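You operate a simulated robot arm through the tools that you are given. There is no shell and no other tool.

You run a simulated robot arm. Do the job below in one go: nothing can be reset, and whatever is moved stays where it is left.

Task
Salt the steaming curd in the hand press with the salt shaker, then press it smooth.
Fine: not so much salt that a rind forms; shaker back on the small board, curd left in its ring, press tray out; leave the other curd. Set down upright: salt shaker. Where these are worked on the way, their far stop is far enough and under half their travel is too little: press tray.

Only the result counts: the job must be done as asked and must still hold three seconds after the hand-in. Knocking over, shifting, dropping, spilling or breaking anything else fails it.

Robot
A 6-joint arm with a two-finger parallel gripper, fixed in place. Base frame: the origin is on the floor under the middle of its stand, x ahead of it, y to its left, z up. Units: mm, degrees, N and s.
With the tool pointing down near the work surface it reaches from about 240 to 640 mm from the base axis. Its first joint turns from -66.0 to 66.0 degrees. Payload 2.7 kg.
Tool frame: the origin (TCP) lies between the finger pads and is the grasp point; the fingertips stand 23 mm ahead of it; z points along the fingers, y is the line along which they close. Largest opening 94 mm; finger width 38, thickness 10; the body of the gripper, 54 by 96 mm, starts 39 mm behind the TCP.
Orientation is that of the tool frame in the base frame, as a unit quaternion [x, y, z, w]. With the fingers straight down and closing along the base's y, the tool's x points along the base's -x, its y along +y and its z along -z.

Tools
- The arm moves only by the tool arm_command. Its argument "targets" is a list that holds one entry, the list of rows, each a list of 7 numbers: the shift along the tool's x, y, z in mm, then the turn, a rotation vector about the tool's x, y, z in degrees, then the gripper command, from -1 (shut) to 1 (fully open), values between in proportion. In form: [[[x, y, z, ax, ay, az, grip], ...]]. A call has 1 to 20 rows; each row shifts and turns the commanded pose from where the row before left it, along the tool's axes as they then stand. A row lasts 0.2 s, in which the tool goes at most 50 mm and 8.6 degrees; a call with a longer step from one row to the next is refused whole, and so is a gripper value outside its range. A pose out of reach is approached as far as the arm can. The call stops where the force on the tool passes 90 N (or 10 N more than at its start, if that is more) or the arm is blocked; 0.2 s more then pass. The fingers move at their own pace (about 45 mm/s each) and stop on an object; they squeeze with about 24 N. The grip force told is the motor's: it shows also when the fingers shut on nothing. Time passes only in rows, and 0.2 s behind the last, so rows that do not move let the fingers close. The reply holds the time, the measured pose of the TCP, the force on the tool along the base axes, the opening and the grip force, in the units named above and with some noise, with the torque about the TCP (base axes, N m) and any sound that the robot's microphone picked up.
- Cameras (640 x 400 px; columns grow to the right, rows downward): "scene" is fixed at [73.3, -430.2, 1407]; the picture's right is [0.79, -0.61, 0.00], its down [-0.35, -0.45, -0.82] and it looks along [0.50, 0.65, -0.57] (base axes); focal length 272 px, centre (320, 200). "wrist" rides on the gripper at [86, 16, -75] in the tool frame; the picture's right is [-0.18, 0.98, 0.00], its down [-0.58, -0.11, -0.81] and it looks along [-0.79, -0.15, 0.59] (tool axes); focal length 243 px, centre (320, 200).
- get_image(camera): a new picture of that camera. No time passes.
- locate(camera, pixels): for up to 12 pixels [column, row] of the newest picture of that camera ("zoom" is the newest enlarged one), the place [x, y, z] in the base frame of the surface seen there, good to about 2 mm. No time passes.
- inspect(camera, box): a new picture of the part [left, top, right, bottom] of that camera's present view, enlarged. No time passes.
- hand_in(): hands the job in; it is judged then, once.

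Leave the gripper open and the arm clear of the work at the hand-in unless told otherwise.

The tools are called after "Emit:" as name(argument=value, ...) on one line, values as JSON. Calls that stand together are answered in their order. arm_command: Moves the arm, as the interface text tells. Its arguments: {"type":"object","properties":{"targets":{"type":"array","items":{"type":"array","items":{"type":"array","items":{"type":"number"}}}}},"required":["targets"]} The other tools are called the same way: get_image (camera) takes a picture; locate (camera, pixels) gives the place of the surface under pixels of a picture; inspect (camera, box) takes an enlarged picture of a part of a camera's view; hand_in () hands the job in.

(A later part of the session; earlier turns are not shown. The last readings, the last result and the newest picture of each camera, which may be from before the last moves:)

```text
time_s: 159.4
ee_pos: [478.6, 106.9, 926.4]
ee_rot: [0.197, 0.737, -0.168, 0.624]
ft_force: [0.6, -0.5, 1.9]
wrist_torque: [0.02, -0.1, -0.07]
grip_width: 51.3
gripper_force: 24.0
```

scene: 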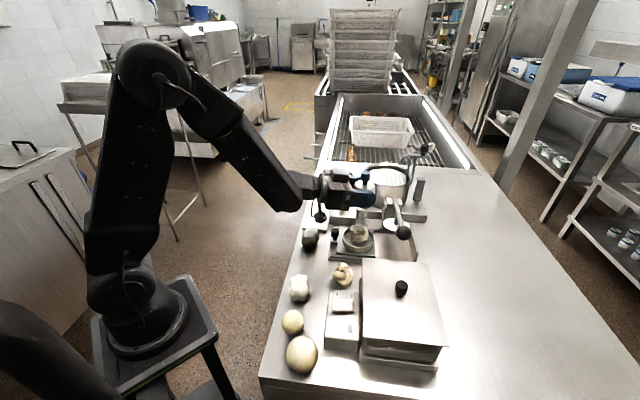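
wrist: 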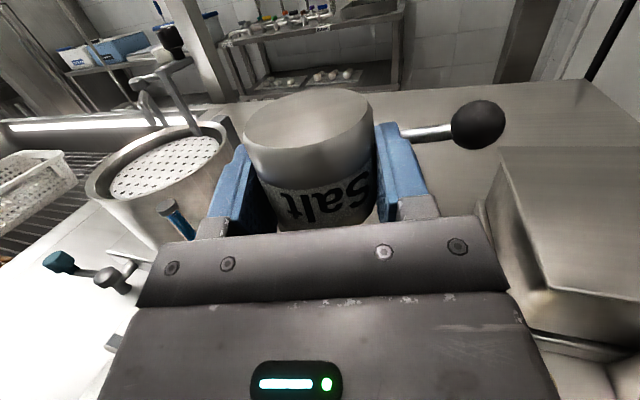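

The board now carries the weight. Opening the fingers to about 72 mm.

Emit:
arm_command(targets=[[[0, 0, 0, 0, 0, 0, 0.15], [0, 0, 0, 0, 0, 0, 0.25], [0, 0, 0, 0, 0, 0, 0.4], [0, 0, 0, 0, 0, 0, 0.53], [0, 0, 0, 0, 0, 0, 0.53]]])

Emit:
inspect(camera="scene", box=[280, 160, 380, 240])

```text
time_s: 160.6
ee_pos: [478.8, 105.6, 925.1]
ee_rot: [0.197, 0.738, -0.168, 0.623]
ft_force: [0.0, -0.3, 0.8]
wrist_torque: [0.0, 0.0, 0.0]
grip_width: 72.0
gripper_force: 0.0
```

```text
5.00 times, centred on (330, 200) of scene
```

zoom: 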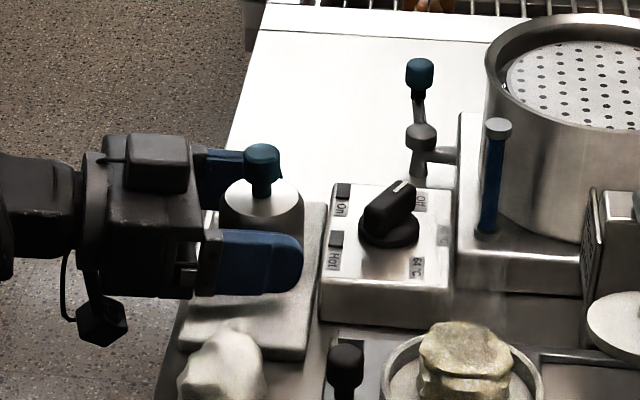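

The shaker stands free. Retreating straight back along the tool axis 110 mm.

Emit:
arm_command(targets=[[[0, 0, -5, 0, 0, 0, 0.53], [0, 0, -10, 0, 0, 0, 0.53], [0, 0, -14, 0, 0, 0, 0.53], [0, 0, -16, 0, 0, 0, 0.53], [0, 0, -16, 0, 0, 0, 0.53], [0, 0, -16, 0, 0, 0, 0.53], [0, 0, -16, 0, 0, 0, 0.53], [0, 0, -12, 0, 0, 0, 0.53], [0, 0, -5, 0, 0, 0, 0.53]]])

Emit:
inspect(camera="scene", box=[280, 160, 380, 240])

```text
time_s: 162.6
ee_pos: [382.8, 160.6, 944.9]
ee_rot: [0.196, 0.739, -0.167, 0.623]
ft_force: [-0.1, 0.8, 0.1]
wrist_torque: [0.02, -0.02, 0.01]
grip_width: 71.7
gripper_force: 0.0
```

```text
5.00 times, centred on (330, 200) of scene
```

zoom: 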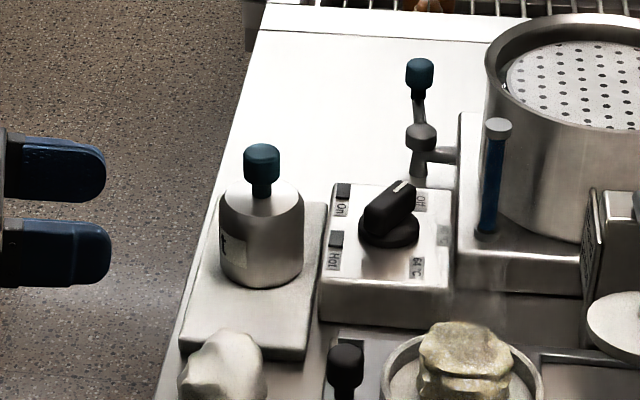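

The shaker is upright on its board. Now raising and turning the tool back to pointing down.

Emit:
arm_command(targets=[[[-8, 0, -1.4, 0, 0, 0, 0.53], [-18, 0, -3, 0, 0, 0, 0.53], [-22, 0, -3.7, 0, 0, 0, 0.53], [-24, 0, -4, 0, 0, 0, 0.53], [-24, 0, -4, 0, 0, 0, 0.53], [-22, 0, -3.7, 0, 0, 0, 0.53], [-14, 0, -2.4, 0, 0, 0, 0.53], [-6, 0, -1, 0, 0, 0, 0.53], [0, 0, 0, 0, 8, 0, 0.53], [0, 0, 0, 0, 8, 0, 0.53], [0, 0, 0, 0, 8, 0, 0.53], [0, 0, 0, 0, 8, 0, 0.53], [0, 0, 0, 0, 8, 0, 0.53], [0, 0, 0, 0, 8, 0, 0.53], [0, 0, 0, 0, 8, 0, 0.53], [0, 0, 0, 0, 8, 0, 0.53], [0, 0, 0, 0, 8, 0, 0.53], [0, 0, 0, 0, 8, 0, 0.53]]])

```text
time_s: 166.4
ee_pos: [385.5, 161.4, 1084.4]
ee_rot: [0.258, 0.966, -0.001, 0.001]
ft_force: [-0.7, -0.4, -0.7]
wrist_torque: [-0.01, -0.02, -0.01]
grip_width: 72.2
gripper_force: 0.0
```

Tool points down at yaw 30°. Turning to yaw 44.5° (fingers closing across the slide direction, camera away from the press) and moving above the tray knob (438,-22).

Emit:
arm_command(targets=[[[0, 0, 0, 0, 0, 7.25, 0.53], [0, 0, 0, 0, 0, 7.25, 0.53], [-10, -5.5, 0, 0, 0, 0, 0.3], [-18, -10.2, 0, 0, 0, 0, 0.3], [-22, -12.5, 0, 0, 0, 0, 0.3], [-22, -12.5, 0, 0, 0, 0, 0.3], [-22, -12.5, 0, 0, 0, 0, 0.3], [-22, -12.5, 0, 0, 0, 0, 0.3], [-22, -12.5, 0, 0, 0, 0, 0.3], [-16, -9, 0, 0, 0, 0, 0.3], [-8, -4.5, 0, 0, 0, 0, 0.3], [-4, -2.3, 0, 0, 0, 0, 0.3]]])

Emit:
get_image(camera="wrist")

Emit:
inspect(camera="scene", box=[300, 180, 440, 290])

```text
time_s: 169.0
ee_pos: [437.5, -20.2, 1085.1]
ee_rot: [0.378, 0.926, -0.002, 0.001]
ft_force: [0.9, 0.3, 1.1]
wrist_torque: [-0.02, -0.02, 0.0]
grip_width: 61.2
gripper_force: 0.0
```

```text
taken
```

wrist: 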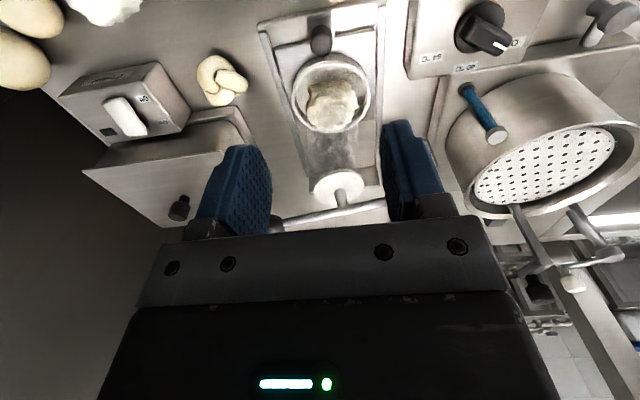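

```text
3.64 times, centred on (370, 235) of scene
```

zoom: 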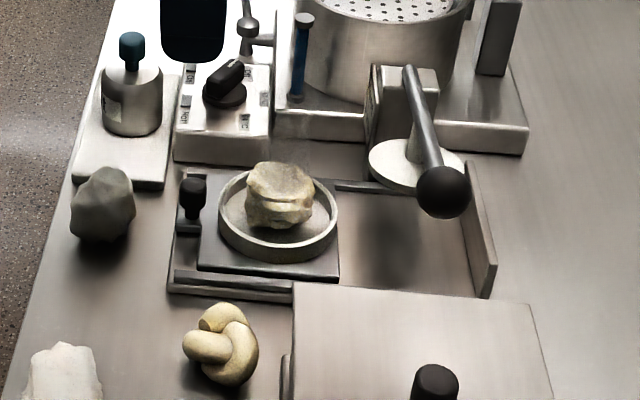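

Clear view along the slide. Enlarging the wrist view of the tray and press.

Emit:
inspect(camera="wrist", box=[250, 0, 410, 230])

Emit:
inspect(camera="wrist", box=[285, 45, 385, 145])

```text
1.74 times, centred on (330, 115) of wrist
```

zoom: 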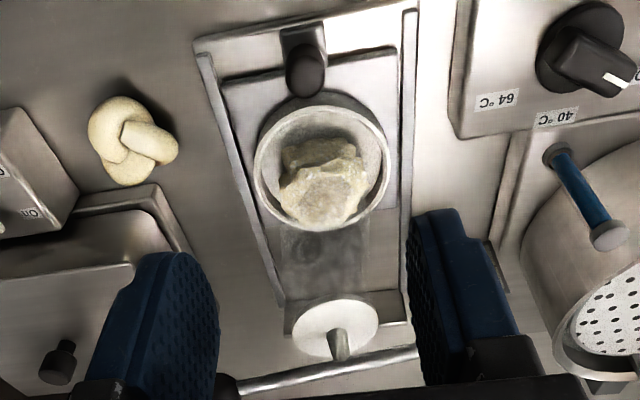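

```text
4.00 times, centred on (335, 95) of wrist
```

zoom: 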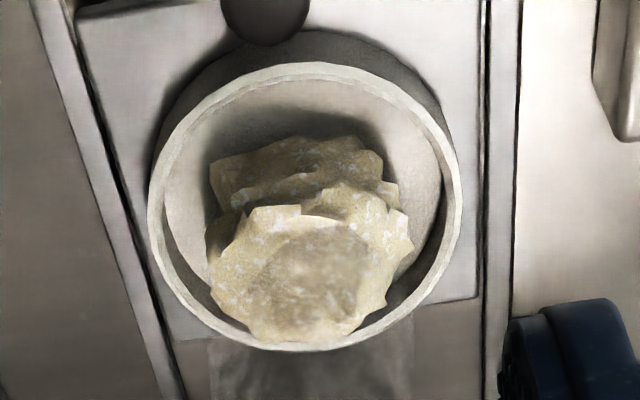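

Locating the tray knob (wrist (320,38)), ring rim, plate and lever points.

Emit:
locate(camera="wrist", pixels=[[320, 33], [320, 42], [312, 38], [329, 38], [293, 92], [370, 92], [331, 62], [338, 180], [313, 185], [363, 185], [330, 215], [380, 205]])

Emit:
inspect(camera="scene", box=[325, 190, 445, 280])

```text
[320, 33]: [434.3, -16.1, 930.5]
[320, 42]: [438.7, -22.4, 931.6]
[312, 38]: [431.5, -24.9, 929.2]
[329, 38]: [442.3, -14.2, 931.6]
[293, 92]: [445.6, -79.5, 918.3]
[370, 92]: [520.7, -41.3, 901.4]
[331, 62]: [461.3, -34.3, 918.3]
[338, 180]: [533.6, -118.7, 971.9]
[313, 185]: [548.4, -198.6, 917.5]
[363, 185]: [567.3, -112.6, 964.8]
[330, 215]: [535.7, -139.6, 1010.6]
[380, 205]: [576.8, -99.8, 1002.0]
```

```text
4.44 times, centred on (385, 235) of scene
```

zoom: 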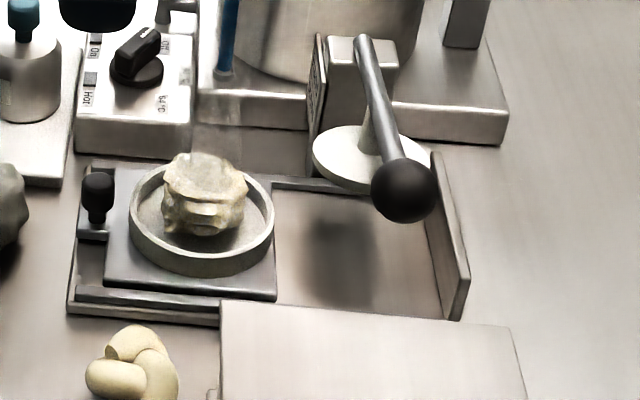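

Locating the lever ball, lever, end wall, and the lid box near the ball.

Emit:
locate(camera="zoom", pixels=[[403, 190], [373, 190], [434, 190], [403, 218], [403, 162], [380, 110], [362, 42], [225, 310], [510, 330], [350, 310], [450, 290], [330, 180]])

Emit:
locate(camera="zoom", pixels=[[340, 50], [390, 55], [330, 90], [385, 180], [316, 150], [430, 150], [365, 130], [97, 180], [97, 205], [420, 310], [470, 270], [350, 250]])

```text
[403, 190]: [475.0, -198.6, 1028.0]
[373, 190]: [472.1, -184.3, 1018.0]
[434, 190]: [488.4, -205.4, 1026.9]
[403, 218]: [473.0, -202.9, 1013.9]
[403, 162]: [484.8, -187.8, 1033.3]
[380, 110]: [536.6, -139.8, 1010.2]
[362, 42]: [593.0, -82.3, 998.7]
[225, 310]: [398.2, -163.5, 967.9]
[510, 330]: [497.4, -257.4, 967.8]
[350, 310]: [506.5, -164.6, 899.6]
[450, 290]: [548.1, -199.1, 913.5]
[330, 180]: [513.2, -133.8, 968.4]
```

```text
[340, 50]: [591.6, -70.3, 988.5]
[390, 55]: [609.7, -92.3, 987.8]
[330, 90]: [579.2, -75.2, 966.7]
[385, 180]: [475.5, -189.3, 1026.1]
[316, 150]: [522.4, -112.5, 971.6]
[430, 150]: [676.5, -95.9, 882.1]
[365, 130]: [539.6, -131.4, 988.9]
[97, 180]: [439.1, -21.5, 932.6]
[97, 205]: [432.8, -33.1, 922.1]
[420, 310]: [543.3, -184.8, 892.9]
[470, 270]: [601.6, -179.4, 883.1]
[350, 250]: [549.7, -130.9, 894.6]
```

Tray knob centre is about (438.5,-21.5), top z 932; ball centre about (484.5,-193,1019), lid box top 968. Lowering onto the tray knob to TCP z≈940.

Emit:
arm_command(targets=[[[-1.6, 0, 10, 0, 0, 0, 0], [0, 0, 20, 0, 0, 0, 0], [0, 0, 22, 0, 0, 0, 0], [0, 0, 24, 0, 0, 0, 0], [0, 0, 24, 0, 0, 0, 0], [0, 0, 20, 0, 0, 0, 0], [0, 0, 14, 0, 0, 0, 0], [0, 0, 8, 0, 0, 0, 0], [0, 0, 3, 0, 0, 0, 0], [0, 0, 0, 0, 0, 0, 0]]])

Emit:
get_image(camera="wrist")

Emit:
inspect(camera="scene", box=[300, 180, 420, 280])

```text
time_s: 171.2
ee_pos: [439.2, -23.9, 938.0]
ee_rot: [0.379, 0.925, -0.002, 0.003]
ft_force: [-0.6, 0.5, -0.4]
wrist_torque: [-0.01, 0.01, -0.02]
grip_width: 46.9
gripper_force: 0.1
```

```text
taken
```

wrist: 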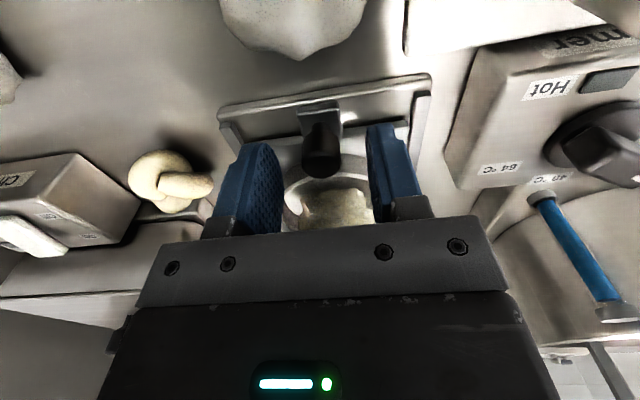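

```text
4.00 times, centred on (360, 230) of scene
```

zoom: 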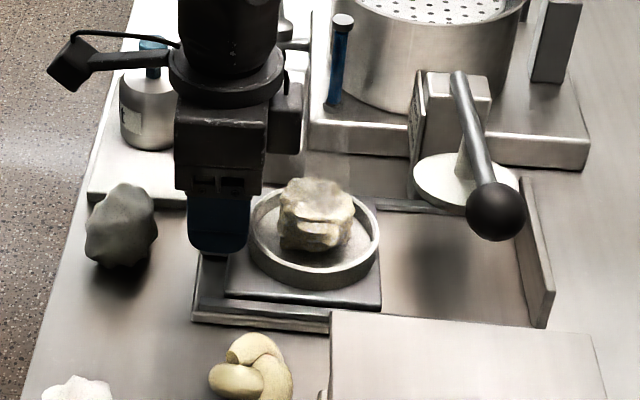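

Knob is between the fingers. Closing on it.

Emit:
arm_command(targets=[[[0, 0, 0, 0, 0, 0, -0.4], [0, 0, 0, 0, 0, 0, -0.8], [0, 0, 0, 0, 0, 0, -1], [0, 0, 0, 0, 0, 0, -1]]])

```text
time_s: 172.2
ee_pos: [439.5, -23.3, 939.0]
ee_rot: [0.379, 0.925, -0.001, 0.002]
ft_force: [5.0, 4.8, -3.5]
wrist_torque: [0.1, -0.13, -0.01]
grip_width: 18.7
gripper_force: 45.0
```

Gripped (18.7 mm). Easing 1 mm sideways and starting to push the tray inward along the rails.

Emit:
arm_command(targets=[[[0, 1, 0, 0, 0, 0, -1], [-2, 0, 0, 0, 0, 0, -1], [-4, 0, 0, 0, 0, 0, -1], [-5, 0, 0, 0, 0, 0, -1], [-5, 0, 0, 0, 0, 0, -1], [-4, 0, 0, 0, 0, 0, -1], [0, 0, 0, 0, 0, 0, -1]]])

Emit:
inspect(camera="scene", box=[300, 180, 420, 280])

```text
time_s: 173.8
ee_pos: [453.8, -37.4, 939.4]
ee_rot: [0.379, 0.926, -0.002, 0.001]
ft_force: [-1.2, -0.3, -10.6]
wrist_torque: [0.14, 0.16, 0.01]
grip_width: 18.9
gripper_force: 45.2
```

```text
4.00 times, centred on (360, 230) of scene
```

zoom: 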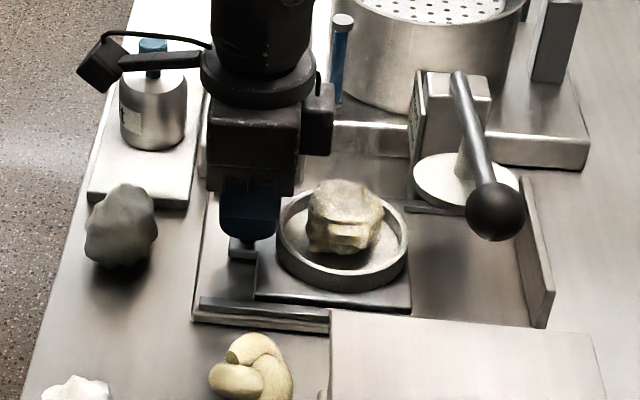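

The tray slides along easily. Slightly lowering and pushing 45 mm more.

Emit:
arm_command(targets=[[[-4, 0, 0.8, 0, 0, 0, -1], [-8, 0, 0, 0, 0, 0, -1], [-9, 0, 0, 0, 0, 0, -1], [-9, 0, 0, 0, 0, 0, -1], [-8, 0, 0, 0, 0, 0, -1], [-5, 0, 0, 0, 0, 0, -1], [-2, 0, 0, 0, 0, 0, -1], [0, 0, 0, 0, 0, 0, -1]]])

Emit:
inspect(camera="scene", box=[300, 180, 420, 280])

```text
time_s: 175.6
ee_pos: [486.5, -68.4, 939.0]
ee_rot: [0.379, 0.925, -0.002, 0.002]
ft_force: [-5.9, -6.2, -2.3]
wrist_torque: [-0.25, 0.06, 0.02]
grip_width: 18.7
gripper_force: 45.0
```

```text
4.00 times, centred on (360, 230) of scene
```

zoom: 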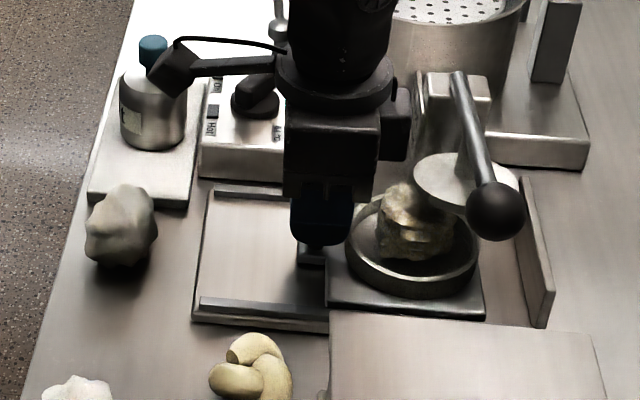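

65 mm in; the curd is partly under the plate. Pushing on in smaller steps to the far stop.

Emit:
arm_command(targets=[[[-3, -0.8, 0, 0, 0, 0, -1], [-5, 0, 0, 0, 0, 0, -1], [-5, 0, 0, 0, 0, 0, -1], [-4, 0, 0, 0, 0, 0, -1], [-3, 0, 0, 0, 0, 0, -1], [-2, 0, 0, 0, 0, 0, -1], [0, 0, 0, 0, 0, 0, -1]]])

Emit:
inspect(camera="scene", box=[320, 180, 440, 280])

```text
time_s: 177.2
ee_pos: [502.3, -86.0, 938.8]
ee_rot: [0.378, 0.926, -0.002, 0.0]
ft_force: [1.0, 0.2, -13.3]
wrist_torque: [-0.05, -0.1, -0.01]
grip_width: 19.0
gripper_force: 44.9
```

```text
4.00 times, centred on (380, 230) of scene
```

zoom: 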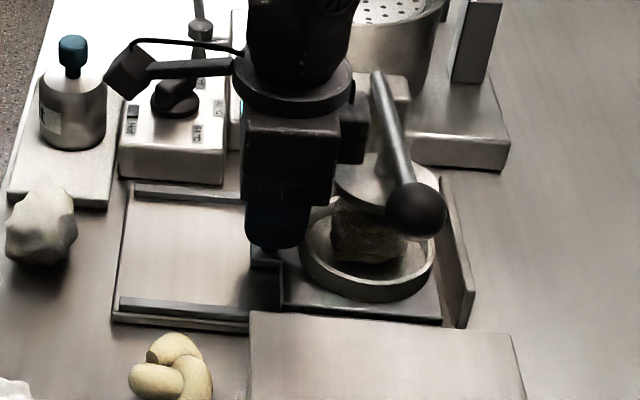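

Ring is now under the plate (88.7 mm of travel). Feeling for the far stop in 2 mm steps.

Emit:
arm_command(targets=[[[-2, 0, 0.8, 0, 0, 0, -1], [-2, 0, 0, 0, 0, 0, -1], [-2, 0, 0, 0, 0, 0, -1], [0, 0, 0, 0, 0, 0, -1]]])

```text
time_s: 178.2
ee_pos: [506.0, -87.9, 939.8]
ee_rot: [0.378, 0.926, -0.002, 0.0]
ft_force: [-19.6, 13.1, 6.9]
wrist_torque: [0.23, 0.4, 0.11]
grip_width: 18.8
gripper_force: 44.8
```

The far stop is felt (about 23 N along the slide). Easing 1.5 mm, opening the fingers.

Emit:
arm_command(targets=[[[1.5, 0, 0, 0, 0, 0, -1], [0, 0, 0, 0, 0, 0, -0.4], [0, 0, 0, 0, 0, 0, -0.1], [0, 0, 0, 0, 0, 0, 0], [0, 0, 0, 0, 0, 0, 0]]])

Emit:
inspect(camera="scene", box=[320, 180, 440, 280])

```text
time_s: 179.4
ee_pos: [505.3, -86.8, 939.5]
ee_rot: [0.378, 0.926, -0.001, 0.002]
ft_force: [-0.1, -0.4, 0.2]
wrist_torque: [0.01, -0.03, -0.01]
grip_width: 46.9
gripper_force: 0.0
```

```text
4.00 times, centred on (380, 230) of scene
```

zoom: 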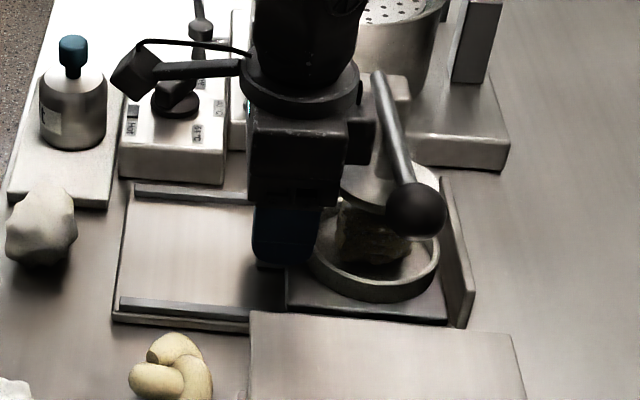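

Fingers are open. Rising straight up to about z=1105.

Emit:
arm_command(targets=[[[0, 0, -8, 0, 0, 0, 0], [0, 0, -16, 0, 0, 0, 0], [0, 0, -22, 0, 0, 0, 0], [0, 0, -26, 0, 0, 0, 0], [0, 0, -26, 0, 0, 0, 0], [0, 0, -26, 0, 0, 0, 0], [0, 0, -22, 0, 0, 0, 0], [0, 0, -14, 0, 0, 0, 0], [0, 0, -6, 0, 0, 0, 0]]])

Emit:
inspect(camera="scene", box=[340, 190, 440, 280])

```text
time_s: 181.4
ee_pos: [505.4, -87.5, 1105.3]
ee_rot: [0.378, 0.926, -0.002, 0.003]
ft_force: [0.7, -0.5, -0.3]
wrist_torque: [-0.03, -0.04, -0.01]
grip_width: 46.9
gripper_force: 0.1
```

```text
4.44 times, centred on (390, 235) of scene
```

zoom: 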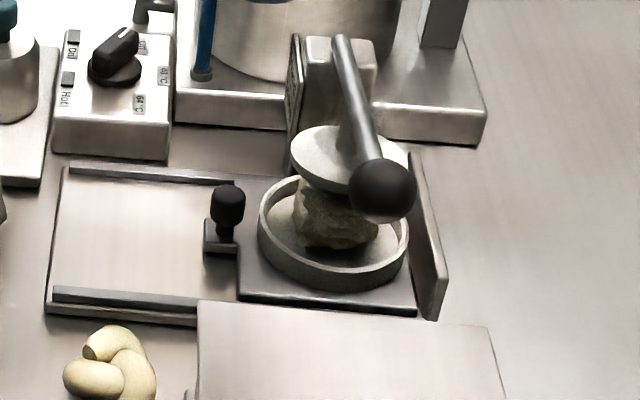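

Tray is in with the ring under the plate. Turning the tool -90° so the fingers close across the lever, and moving above the ball (484.5,-193).

Emit:
arm_command(targets=[[[0, 0, 0, 0, 0, -7, 0.2], [0, 0, 0, 0, 0, -8.5, 0.2], [0, 0, 0, 0, 0, -8.5, 0.2], [0, 0, 0, 0, 0, -8.5, 0.2], [0, 0, 0, 0, 0, -8.5, 0.2], [0, 0, 0, 0, 0, -8.5, 0.2], [0, 0, 0, 0, 0, -8.5, 0.2], [0, 0, 0, 0, 0, -8.5, 0.2], [0, 0, 0, 0, 0, -8.5, 0.2], [0, 0, 0, 0, 0, -8.5, 0.2], [0, 0, 0, 0, 0, -6.5, 0.2], [8, -5.3, 0, 0, 0, 0, 0.2], [16, -10.5, 0, 0, 0, 0, 0.2], [20, -13.2, 0, 0, 0, 0, 0.2], [20, -13.2, 0, 0, 0, 0, 0.2], [15, -9.9, 0, 0, 0, 0, 0.2], [8, -5.3, 0, 0, 0, 0, 0.2], [2.9, -1.7, 0, 0, 0, 0, 0.2]]])

Emit:
get_image(camera="wrist")

Emit:
inspect(camera="scene", box=[320, 150, 460, 280])

```text
time_s: 185.2
ee_pos: [483.9, -194.3, 1106.2]
ee_rot: [-0.386, 0.922, -0.002, 0.0]
ft_force: [-0.1, -0.9, 0.2]
wrist_torque: [-0.01, -0.04, -0.03]
grip_width: 56.3
gripper_force: 0.1
```

```text
taken
```

wrist: 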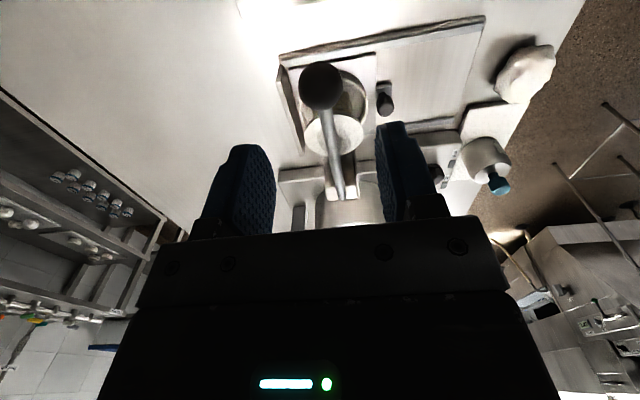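

```text
3.08 times, centred on (390, 215) of scene
```

zoom: 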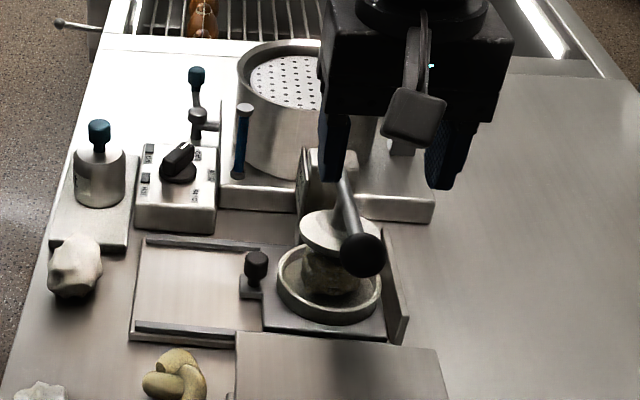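

The ball appears at (320,85) in the wrist view. Locating it precisely.

Emit:
locate(camera="wrist", pixels=[[320, 85], [301, 85], [341, 85], [320, 104], [320, 66], [330, 130], [338, 165], [342, 195]])

```text
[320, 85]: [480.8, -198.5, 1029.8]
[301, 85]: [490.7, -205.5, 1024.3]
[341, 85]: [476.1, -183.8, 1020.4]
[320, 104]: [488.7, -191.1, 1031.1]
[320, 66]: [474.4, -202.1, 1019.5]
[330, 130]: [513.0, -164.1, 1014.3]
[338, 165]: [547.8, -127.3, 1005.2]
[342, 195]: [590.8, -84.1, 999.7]
```

Ball centre about (485.5,-194,1018), radius ~14.5. Descending around it to TCP z≈1018.

Emit:
arm_command(targets=[[[-1.3, -0.9, 8, 0, 0, 0, 0.2], [0, 0, 14, 0, 0, 0, 0.2], [0, 0, 18, 0, 0, 0, 0.2], [0, 0, 18, 0, 0, 0, 0.2], [0, 0, 14, 0, 0, 0, 0.2], [0, 0, 10, 0, 0, 0, 0.2], [0, 0, 5, 0, 0, 0, 0.2], [0, 0, 0, 0, 0, 0, 0.2]]])

Emit:
get_image(camera="wrist")

```text
time_s: 187.0
ee_pos: [485.4, -193.0, 1018.1]
ee_rot: [-0.387, 0.922, -0.004, 0.001]
ft_force: [-0.2, 0.5, -0.2]
wrist_torque: [-0.02, 0.04, -0.03]
grip_width: 56.4
gripper_force: 0.0
```

```text
taken
```

wrist: 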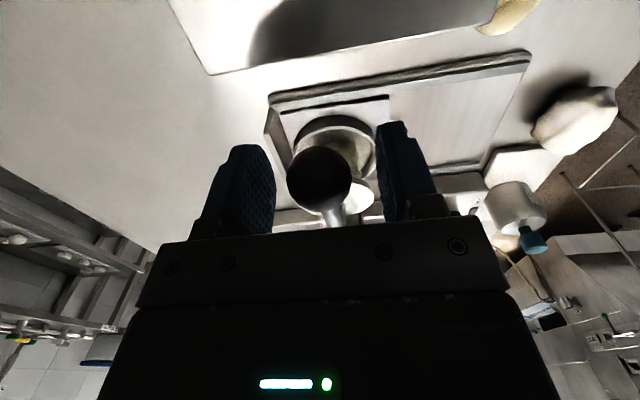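

The ball is between the fingers at (320,180). Closing on it.

Emit:
arm_command(targets=[[[0, 0, 0, 0, 0, 0, -0.2], [0, 0, 0, 0, 0, 0, -0.6], [0, 0, 0, 0, 0, 0, -1], [0, 0, 0, 0, 0, 0, -1]]])

```text
time_s: 188.0
ee_pos: [485.6, -193.2, 1019.1]
ee_rot: [-0.387, 0.922, -0.003, 0.0]
ft_force: [6.0, -4.6, -2.0]
wrist_torque: [-0.03, -0.03, 0.01]
grip_width: 30.8
gripper_force: 44.6
```

Ball gripped. Easing 1 mm and pressing the lever down gently along its arc, 35 mm first.

Emit:
arm_command(targets=[[[0, -1, 2, 0, 0, 0, -1], [0.3, 0, 5, 0, 0, 0, -1], [0.5, 0, 6, 0, 0, 0, -1], [0.5, 0, 6, 0, 0, 0, -1], [0.4, 0, 6, 0, 0, 0, -1], [0.2, 0, 6, 0, 0, 0, -1], [0, 0, 4, 0, 0, 0, -1], [0, 0, 0, 0, 0, 0, -1]]])

Emit:
inspect(camera="scene", box=[330, 180, 450, 280])

```text
time_s: 189.8
ee_pos: [484.0, -193.7, 988.2]
ee_rot: [-0.388, 0.922, -0.005, 0.001]
ft_force: [-11.4, 11.7, 33.2]
wrist_torque: [0.0, 0.05, 0.03]
grip_width: 30.8
gripper_force: 44.9
```

```text
4.00 times, centred on (390, 230) of scene
```

zoom: 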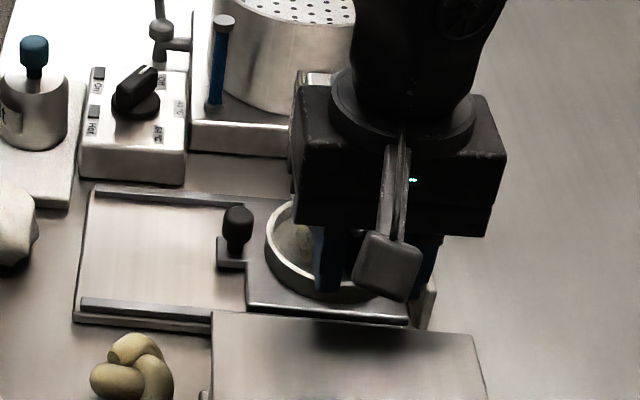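

Upward force 33 N at z=988: the plate is on the curd. Easing sideways and pressing further in small steps.

Emit:
arm_command(targets=[[[0, 0.8, 3, 0, 0, 0, -1], [0, 0, 3, 0, 0, 0, -1], [0, 0, 3, 0, 0, 0, -1], [0, 0, 3, 0, 0, 0, -1], [0, 0, 0, 0, 0, 0, -1]]])

```text
time_s: 191.0
ee_pos: [484.5, -194.8, 976.0]
ee_rot: [-0.387, 0.922, -0.005, 0.003]
ft_force: [-9.6, 10.2, 39.7]
wrist_torque: [-0.01, 0.0, -0.01]
grip_width: 30.8
gripper_force: 45.1
```

It goes down smoothly (40 N). Continuing 16 mm.

Emit:
arm_command(targets=[[[0, 1, 3, 0, 0, 0, -1], [-0.2, 0, 3, 0, 0, 0, -1], [-0.3, 0, 4, 0, 0, 0, -1], [-0.4, 0, 3, 0, 0, 0, -1], [-0.4, 0, 3, 0, 0, 0, -1], [0, 0, 0, 0, 0, 0, -1]]])

Emit:
inspect(camera="scene", box=[330, 180, 450, 280])

Emit:
get_image(camera="wrist")

```text
time_s: 192.4
ee_pos: [486.1, -194.5, 962.7]
ee_rot: [-0.386, 0.922, -0.007, 0.005]
ft_force: [-22.5, 3.8, 55.7]
wrist_torque: [-0.1, -0.44, -0.02]
grip_width: 30.5
gripper_force: 45.1
```

```text
4.00 times, centred on (390, 230) of scene
```

zoom: 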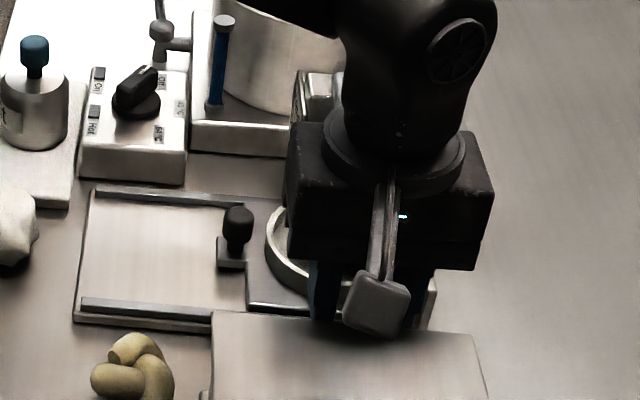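

```text
taken
```

wrist: 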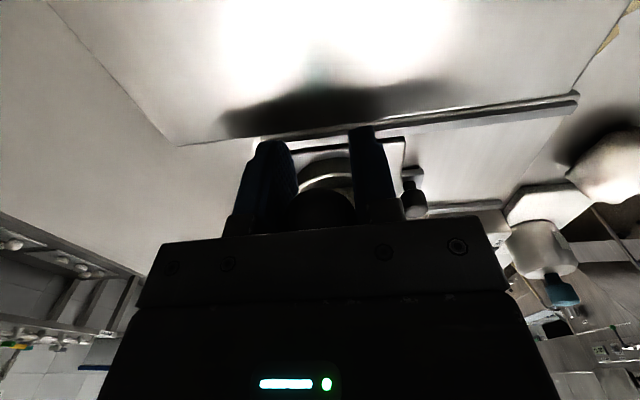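

Now 56 N at z=963. Correcting the sideways offset and pressing a little further.

Emit:
arm_command(targets=[[[0.8, 1.5, 2, 0, 0, 0, -1], [0, 0, 2, 0, 0, 0, -1], [0, 0, 2, 0, 0, 0, -1], [0, 0, 0, 0, 0, 0, -1]]])

```text
time_s: 193.4
ee_pos: [485.9, -193.5, 962.5]
ee_rot: [-0.388, 0.922, -0.012, 0.01]
ft_force: [-25.2, 4.0, 77.1]
wrist_torque: [-0.16, -0.42, 0.07]
grip_width: 30.7
gripper_force: 45.2
```

Force rises to 77 N without further travel: the press is at its bottom stop. Holding it there for a moment.

Emit:
arm_command(targets=[[[0, 0, 0, 0, 0, 0, -1], [0, 0, 0, 0, 0, 0, -1], [0, 0, 0, 0, 0, 0, -1], [0, 0, 0, 0, 0, 0, -1], [0, 0, 0, 0, 0, 0, -1], [0, 0, 0, 0, 0, 0, -1]]])

Emit:
inspect(camera="scene", box=[340, 210, 420, 270])

```text
time_s: 194.8
ee_pos: [486.1, -193.8, 962.9]
ee_rot: [-0.387, 0.922, -0.011, 0.011]
ft_force: [-25.2, 1.7, 76.7]
wrist_torque: [-0.04, -0.62, 0.04]
grip_width: 30.9
gripper_force: 45.3
```

```text
6.67 times, centred on (380, 240) of scene
```

zoom: 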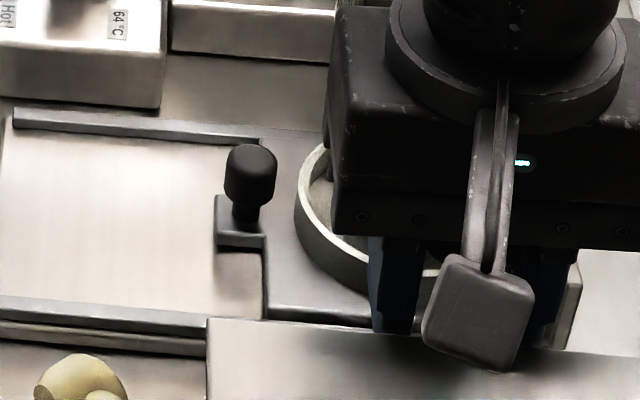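

Now raising the lever back up along the same arc.

Emit:
arm_command(targets=[[[0, 0, -5, 0, 0, 0, -1], [0, 0, -6, 0, 0, 0, -1], [0, 0, -7, 0, 0, 0, -1], [0, 0, -7, 0, 0, 0, -1], [-0.2, -0.5, -7, 0, 0, 0, -1], [-0.3, -0.5, -7, 0, 0, 0, -1], [-0.4, -0.5, -7, 0, 0, 0, -1], [-0.5, -0.4, -7, 0, 0, 0, -1], [0, 0, -6, 0, 0, 0, -1], [0, 0, -4, 0, 0, 0, -1], [0, 0, 0, 0, 0, 0, -1]]])

Emit:
inspect(camera="scene", box=[330, 180, 450, 280])

```text
time_s: 197.2
ee_pos: [484.7, -193.4, 1006.6]
ee_rot: [-0.387, 0.922, 0.001, -0.003]
ft_force: [14.7, -17.2, -45.0]
wrist_torque: [0.37, 0.3, -0.09]
grip_width: 31.3
gripper_force: 45.2
```

```text
4.00 times, centred on (390, 230) of scene
```

zoom: 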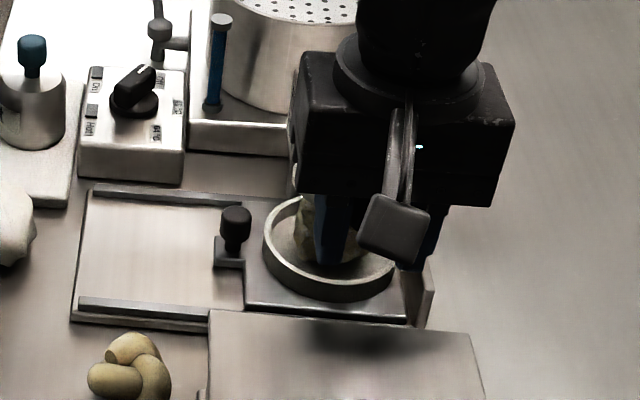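

The lever has friction (about -45 N lifting). It is at 1006.6; raising the remaining ~13 mm to its original height.

Emit:
arm_command(targets=[[[0, -1.2, -3, 0, 0, 0, -1], [0, 0, -4, 0, 0, 0, -1], [0, 0, -4, 0, 0, 0, -1], [0, 0, 0, 0, 0, 0, -1]]])

```text
time_s: 198.2
ee_pos: [486.0, -193.8, 1020.9]
ee_rot: [-0.387, 0.922, 0.0, -0.002]
ft_force: [9.3, -8.3, -33.8]
wrist_torque: [-0.02, 0.1, 0.0]
grip_width: 31.0
gripper_force: 45.1
```

Lever is back at its starting height (1020.9). Easing the load, then opening the fingers.

Emit:
arm_command(targets=[[[0, -0.5, 2.5, 0, 0, 0, -1], [0, 0, 0, 0, 0, 0, -1], [0, 0, 0, 0, 0, 0, -0.2], [0, 0, 0, 0, 0, 0, 0.1], [0, 0, 0, 0, 0, 0, 0.2], [0, 0, 0, 0, 0, 0, 0.2]]])

Emit:
get_image(camera="wrist")

```text
time_s: 199.6
ee_pos: [485.8, -194.9, 1020.7]
ee_rot: [-0.386, 0.922, -0.003, 0.0]
ft_force: [-0.6, -0.4, -0.1]
wrist_torque: [0.01, -0.01, -0.02]
grip_width: 56.3
gripper_force: 0.0
```

```text
taken
```

wrist: 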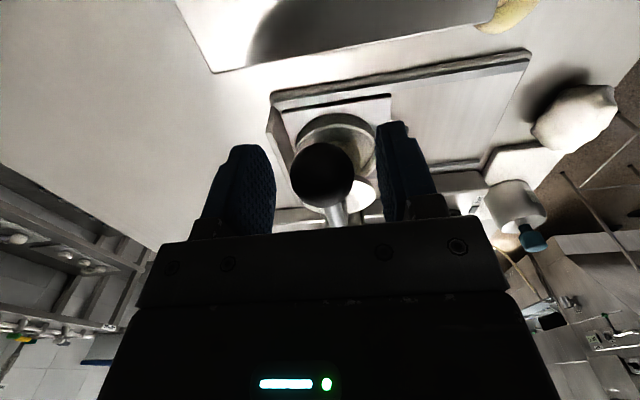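

The fingers are free of the ball. Rising straight up about 85 mm and looking at the curd.

Emit:
arm_command(targets=[[[0, 0, -6, 0, 0, 0, 0.2], [0, 0, -12, 0, 0, 0, 0.2], [0, 0, -18, 0, 0, 0, 0.2], [0, 0, -20, 0, 0, 0, 0.2], [0, 0, -16, 0, 0, 0, 0.2], [0, 0, -10, 0, 0, 0, 0.2], [0, 0, -4, 0, 0, 0, 0.2]]])

Emit:
inspect(camera="scene", box=[340, 200, 440, 280])

Emit:
inspect(camera="wrist", box=[270, 30, 420, 180])

```text
time_s: 201.2
ee_pos: [486.4, -193.2, 1107.1]
ee_rot: [-0.387, 0.922, -0.003, 0.0]
ft_force: [0.4, 0.2, 0.0]
wrist_torque: [-0.02, 0.01, -0.02]
grip_width: 56.4
gripper_force: 0.0
```

```text
5.00 times, centred on (390, 240) of scene
```

zoom: 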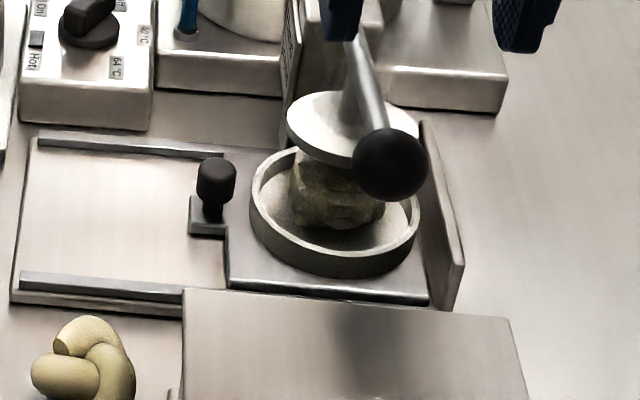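

```text
2.67 times, centred on (345, 105) of wrist
```

zoom: 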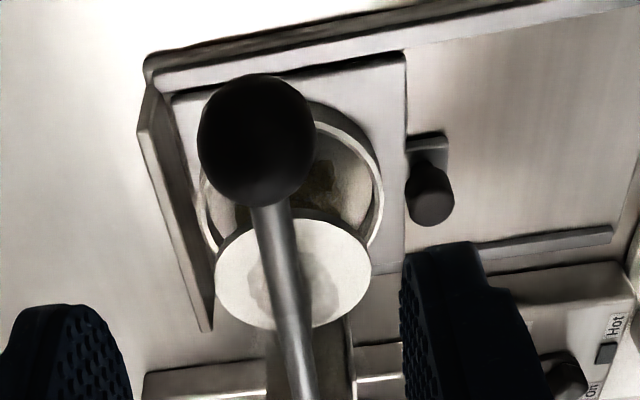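

Zooming in on the curd under the plate to see whether it was smoothed.

Emit:
inspect(camera="scene", box=[375, 225, 405, 250])

Emit:
locate(camera="scene", pixels=[[393, 240], [388, 242]])

```text
16.00 times, centred on (390, 238) of scene
```

zoom: 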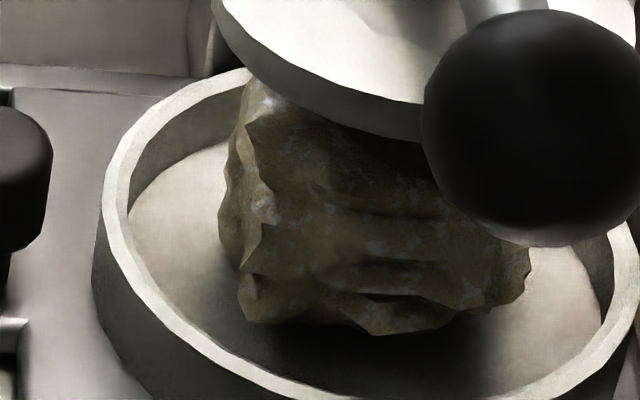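

```text
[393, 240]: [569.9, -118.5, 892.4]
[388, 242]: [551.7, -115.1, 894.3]
```

The curd's side still looks lumpy. A closer wrist view between ball and ring edge may show its top.

Emit:
inspect(camera="wrist", box=[325, 65, 385, 125])

Emit:
inspect(camera="scene", box=[340, 190, 440, 280])

```text
6.67 times, centred on (355, 95) of wrist
```

zoom: 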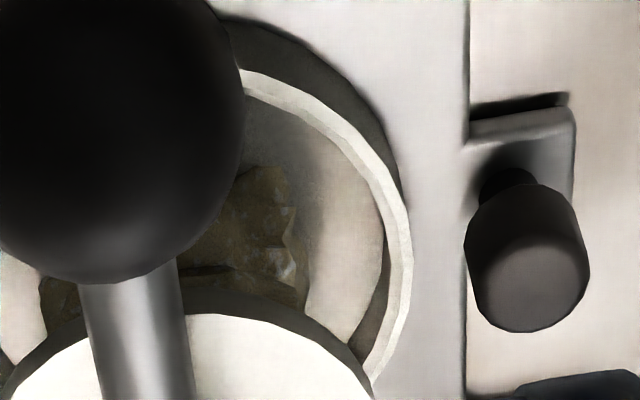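

```text
4.44 times, centred on (390, 235) of scene
```

zoom: 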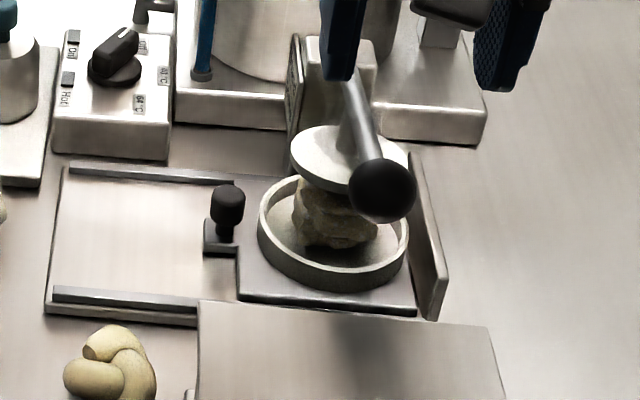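

The curd looks unchanged, so the press stroke was not enough. I'll grip the ball again, press to the stop harder, then let go with the lever down (its friction holds it) to see where the plate is.

Emit:
arm_command(targets=[[[0, 0, 8, 0, 0, 0, 0.2], [0, 0, 16, 0, 0, 0, 0.2], [0, 0, 20, 0, 0, 0, 0.2], [0, 0, 18, 0, 0, 0, 0.2], [0, 0, 14, 0, 0, 0, 0.2], [0, 0, 8, 0, 0, 0, 0.2], [0, 0, 3, 0, 0, 0, 0.2], [0, 0, 0, 0, 0, 0, -0.3], [0, 0, 0, 0, 0, 0, -0.8], [0, 0, 0, 0, 0, 0, -1], [0, 0, 0, 0, 0, 0, -1]]])

```text
time_s: 203.6
ee_pos: [486.3, -191.7, 1020.1]
ee_rot: [-0.387, 0.922, -0.002, 0.0]
ft_force: [-6.0, 4.4, 0.9]
wrist_torque: [0.02, 0.08, 0.01]
grip_width: 31.1
gripper_force: 44.7
```

Gripped again. Pressing down about 54 mm.

Emit:
arm_command(targets=[[[0, 0.7, 3, 0, 0, 0, -1], [0.4, 0, 6, 0, 0, 0, -1], [0.5, 0, 6, 0, 0, 0, -1], [0.5, 0, 6, 0, 0, 0, -1], [0.4, 0, 6, 0, 0, 0, -1], [0.2, 0, 6, 0, 0, 0, -1], [0, 0, 6, 0, 0, 0, -1], [0, 0, 6, 0, 0, 0, -1], [0, 0, 6, 0, 0, 0, -1], [0, 0, 4, 0, 0, 0, -1], [0, 0, 0, 0, 0, 0, -1]]])

```text
time_s: 206.0
ee_pos: [485.2, -194.7, 967.1]
ee_rot: [-0.387, 0.922, -0.005, 0.003]
ft_force: [-11.7, 9.8, 34.0]
wrist_torque: [-0.12, -0.2, 0.03]
grip_width: 30.8
gripper_force: 44.6
```

At z=967 only friction (34 N). Now pressing on in 2 mm steps up to just under the limit.

Emit:
arm_command(targets=[[[0, 0.5, 2, 0, 0, 0, -1], [0, 0, 2, 0, 0, 0, -1], [0, 0, 2, 0, 0, 0, -1], [0, 0, 2, 0, 0, 0, -1], [0, 0, 0, 0, 0, 0, -1]]])

```text
time_s: 207.2
ee_pos: [485.1, -195.1, 963.2]
ee_rot: [-0.387, 0.922, -0.006, 0.005]
ft_force: [-16.5, 8.1, 46.9]
wrist_torque: [-0.2, -0.34, 0.05]
grip_width: 30.9
gripper_force: 44.6
```

Force 47 N at z=963. Pressing on.

Emit:
arm_command(targets=[[[0, 0, 2, 0, 0, 0, -1], [0, 0, 2, 0, 0, 0, -1], [0, 0, 2, 0, 0, 0, -1], [0, 0, 2, 0, 0, 0, -1], [0, 0, 1, 0, 0, 0, -1], [0, 0, 0, 0, 0, 0, -1]]])

```text
time_s: 208.1
ee_pos: [485.2, -195.4, 965.0]
ee_rot: [-0.388, 0.922, -0.007, 0.005]
ft_force: [-20.9, 10.3, 19.7]
wrist_torque: [-0.33, -0.22, 0.17]
grip_width: 30.5
gripper_force: 44.9
stopped in row 4: the force on the tool passed its limit at 92 N (the readings are from after the stop); the commanded pose is now the measured one
```

The 90 N limit was reached at z≈963: a hard stop. Opening the fingers and rising to see the plate's position with the lever down.

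Emit:
arm_command(targets=[[[0, 0, 0, 0, 0, 0, -0.2], [0, 0, 0, 0, 0, 0, 0.1], [0, 0, 0, 0, 0, 0, 0.2], [0, 0, 0, 0, 0, 0, 0.2], [0, 0, -8, 0, 0, 0, 0.2], [0, 0, -16, 0, 0, 0, 0.2], [0, 0, -24, 0, 0, 0, 0.2], [0, 0, -26, 0, 0, 0, 0.2], [0, 0, -26, 0, 0, 0, 0.2], [0, 0, -22, 0, 0, 0, 0.2], [0, 0, -14, 0, 0, 0, 0.2], [0, 0, -6, 0, 0, 0, 0.2]]])

Emit:
inspect(camera="scene", box=[340, 190, 440, 280])

Emit:
inspect(camera="scene", box=[372, 220, 412, 260])

Emit:
get_image(camera="wrist")

```text
time_s: 210.7
ee_pos: [483.6, -194.5, 1104.7]
ee_rot: [-0.388, 0.922, -0.008, 0.006]
ft_force: [-0.5, 0.3, -0.4]
wrist_torque: [-0.02, -0.01, 0.03]
grip_width: 56.5
gripper_force: 0.1
```

```text
4.44 times, centred on (390, 235) of scene
```

zoom: 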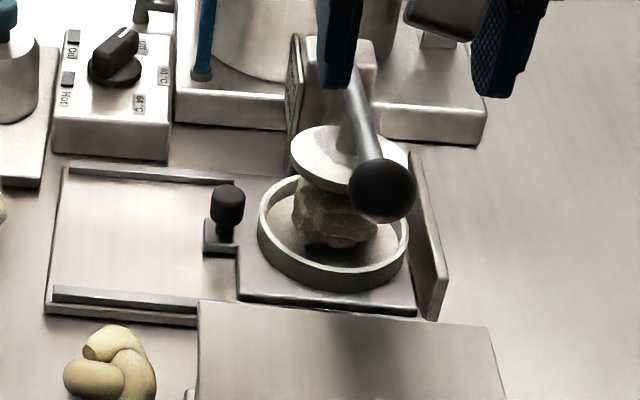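

```text
10.00 times, centred on (392, 240) of scene
```

zoom: 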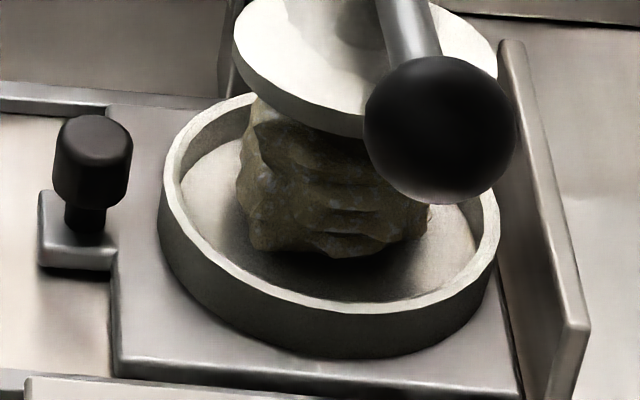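

```text
taken
```

wrist: 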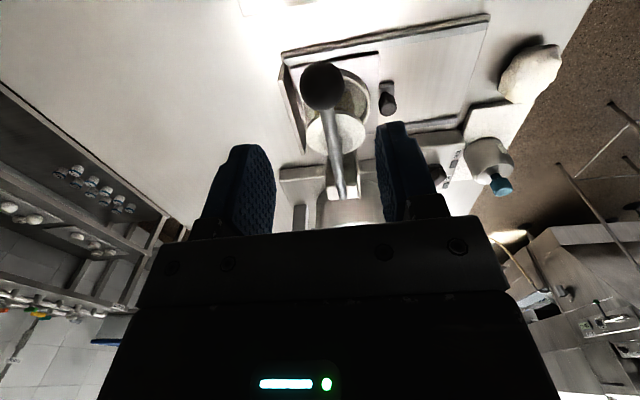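

Checking where the ball and plate are now.

Emit:
locate(camera="wrist", pixels=[[322, 87], [303, 87], [341, 87], [322, 68], [322, 106], [330, 130], [338, 165], [343, 190], [360, 140], [313, 135]])

Emit:
locate(camera="zoom", pixels=[[440, 130], [300, 105], [250, 70], [350, 130], [300, 30], [280, 180], [330, 250], [250, 110], [420, 25], [170, 180], [480, 215], [330, 305]])

```text
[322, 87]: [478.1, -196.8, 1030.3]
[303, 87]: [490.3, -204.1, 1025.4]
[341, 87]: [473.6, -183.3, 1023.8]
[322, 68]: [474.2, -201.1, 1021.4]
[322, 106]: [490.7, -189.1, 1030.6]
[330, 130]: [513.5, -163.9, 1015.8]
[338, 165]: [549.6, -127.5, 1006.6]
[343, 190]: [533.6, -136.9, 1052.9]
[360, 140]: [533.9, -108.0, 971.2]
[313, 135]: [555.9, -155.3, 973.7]
```

```text
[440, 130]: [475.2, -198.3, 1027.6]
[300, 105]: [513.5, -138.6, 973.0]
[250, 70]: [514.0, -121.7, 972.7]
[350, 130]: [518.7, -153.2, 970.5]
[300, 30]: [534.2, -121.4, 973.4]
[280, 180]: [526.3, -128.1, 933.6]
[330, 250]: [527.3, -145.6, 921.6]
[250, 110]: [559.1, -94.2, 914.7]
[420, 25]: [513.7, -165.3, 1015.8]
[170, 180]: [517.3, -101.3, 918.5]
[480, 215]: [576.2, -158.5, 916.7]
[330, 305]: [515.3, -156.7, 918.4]
```

The lever has sprung back up to its rest height (ball z≈1019), so it returns by itself. The curd still looks lumpy; I'll press once more, and this time look under the plate with the wrist camera while it is held down.

Emit:
arm_command(targets=[[[0.3, 0.5, 8, 0, 0, 0, 0.2], [0, 0, 16, 0, 0, 0, 0.2], [0, 0, 20, 0, 0, 0, 0.2], [0, 0, 18, 0, 0, 0, 0.2], [0, 0, 14, 0, 0, 0, 0.2], [0, 0, 7, 0, 0, 0, 0.2], [0, 0, 3, 0, 0, 0, 0.2], [0, 0, 0, 0, 0, 0, -0.3], [0, 0, 0, 0, 0, 0, -0.8], [0, 0, 0, 0, 0, 0, -1], [0, 0, 0, 0, 0, 0, -1]]])

Emit:
inspect(camera="wrist", box=[240, 90, 420, 240])

```text
time_s: 213.1
ee_pos: [483.8, -194.3, 1017.1]
ee_rot: [-0.387, 0.922, -0.007, 0.006]
ft_force: [-8.0, 6.0, 0.9]
wrist_torque: [-0.08, 0.08, 0.05]
grip_width: 30.6
gripper_force: 45.2
```

```text
2.67 times, centred on (330, 165) of wrist
```

zoom: 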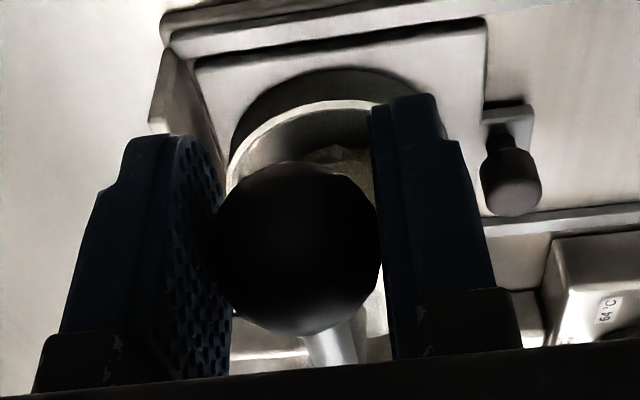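

Pressing down to about z=968, watching.

Emit:
arm_command(targets=[[[0, 0.7, 3, 0, 0, 0, -1], [0.4, 0, 6, 0, 0, 0, -1], [0.5, 0, 6, 0, 0, 0, -1], [0.5, 0, 6, 0, 0, 0, -1], [0.4, 0, 6, 0, 0, 0, -1], [0.2, 0, 6, 0, 0, 0, -1], [0, 0, 6, 0, 0, 0, -1], [0, 0, 6, 0, 0, 0, -1], [0, 0, 6, 0, 0, 0, -1], [0, 0, 4, 0, 0, 0, -1], [0, 0, 3, 0, 0, 0, -1], [0, 0, 2, 0, 0, 0, -1], [0, 0, 0, 0, 0, 0, -1]]])

Emit:
inspect(camera="wrist", box=[240, 90, 420, 240])

Emit:
inspect(camera="scene", box=[360, 215, 410, 260])

```text
time_s: 215.9
ee_pos: [483.5, -196.7, 963.3]
ee_rot: [-0.387, 0.922, -0.011, 0.01]
ft_force: [-17.8, 12.7, 45.3]
wrist_torque: [-0.15, -0.47, 0.05]
grip_width: 30.6
gripper_force: 45.1
```

```text
2.67 times, centred on (330, 165) of wrist
```

zoom: 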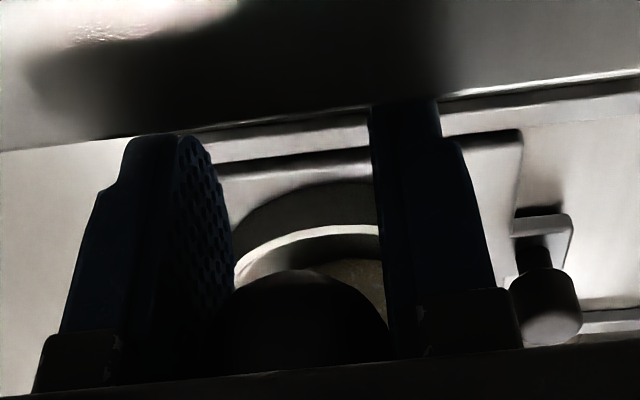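

```text
8.89 times, centred on (385, 238) of scene
```

zoom: 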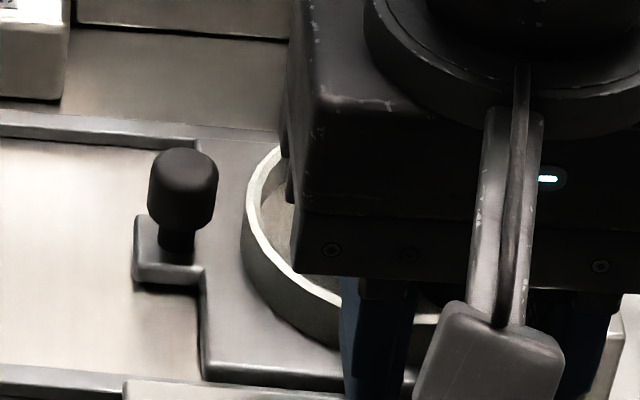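

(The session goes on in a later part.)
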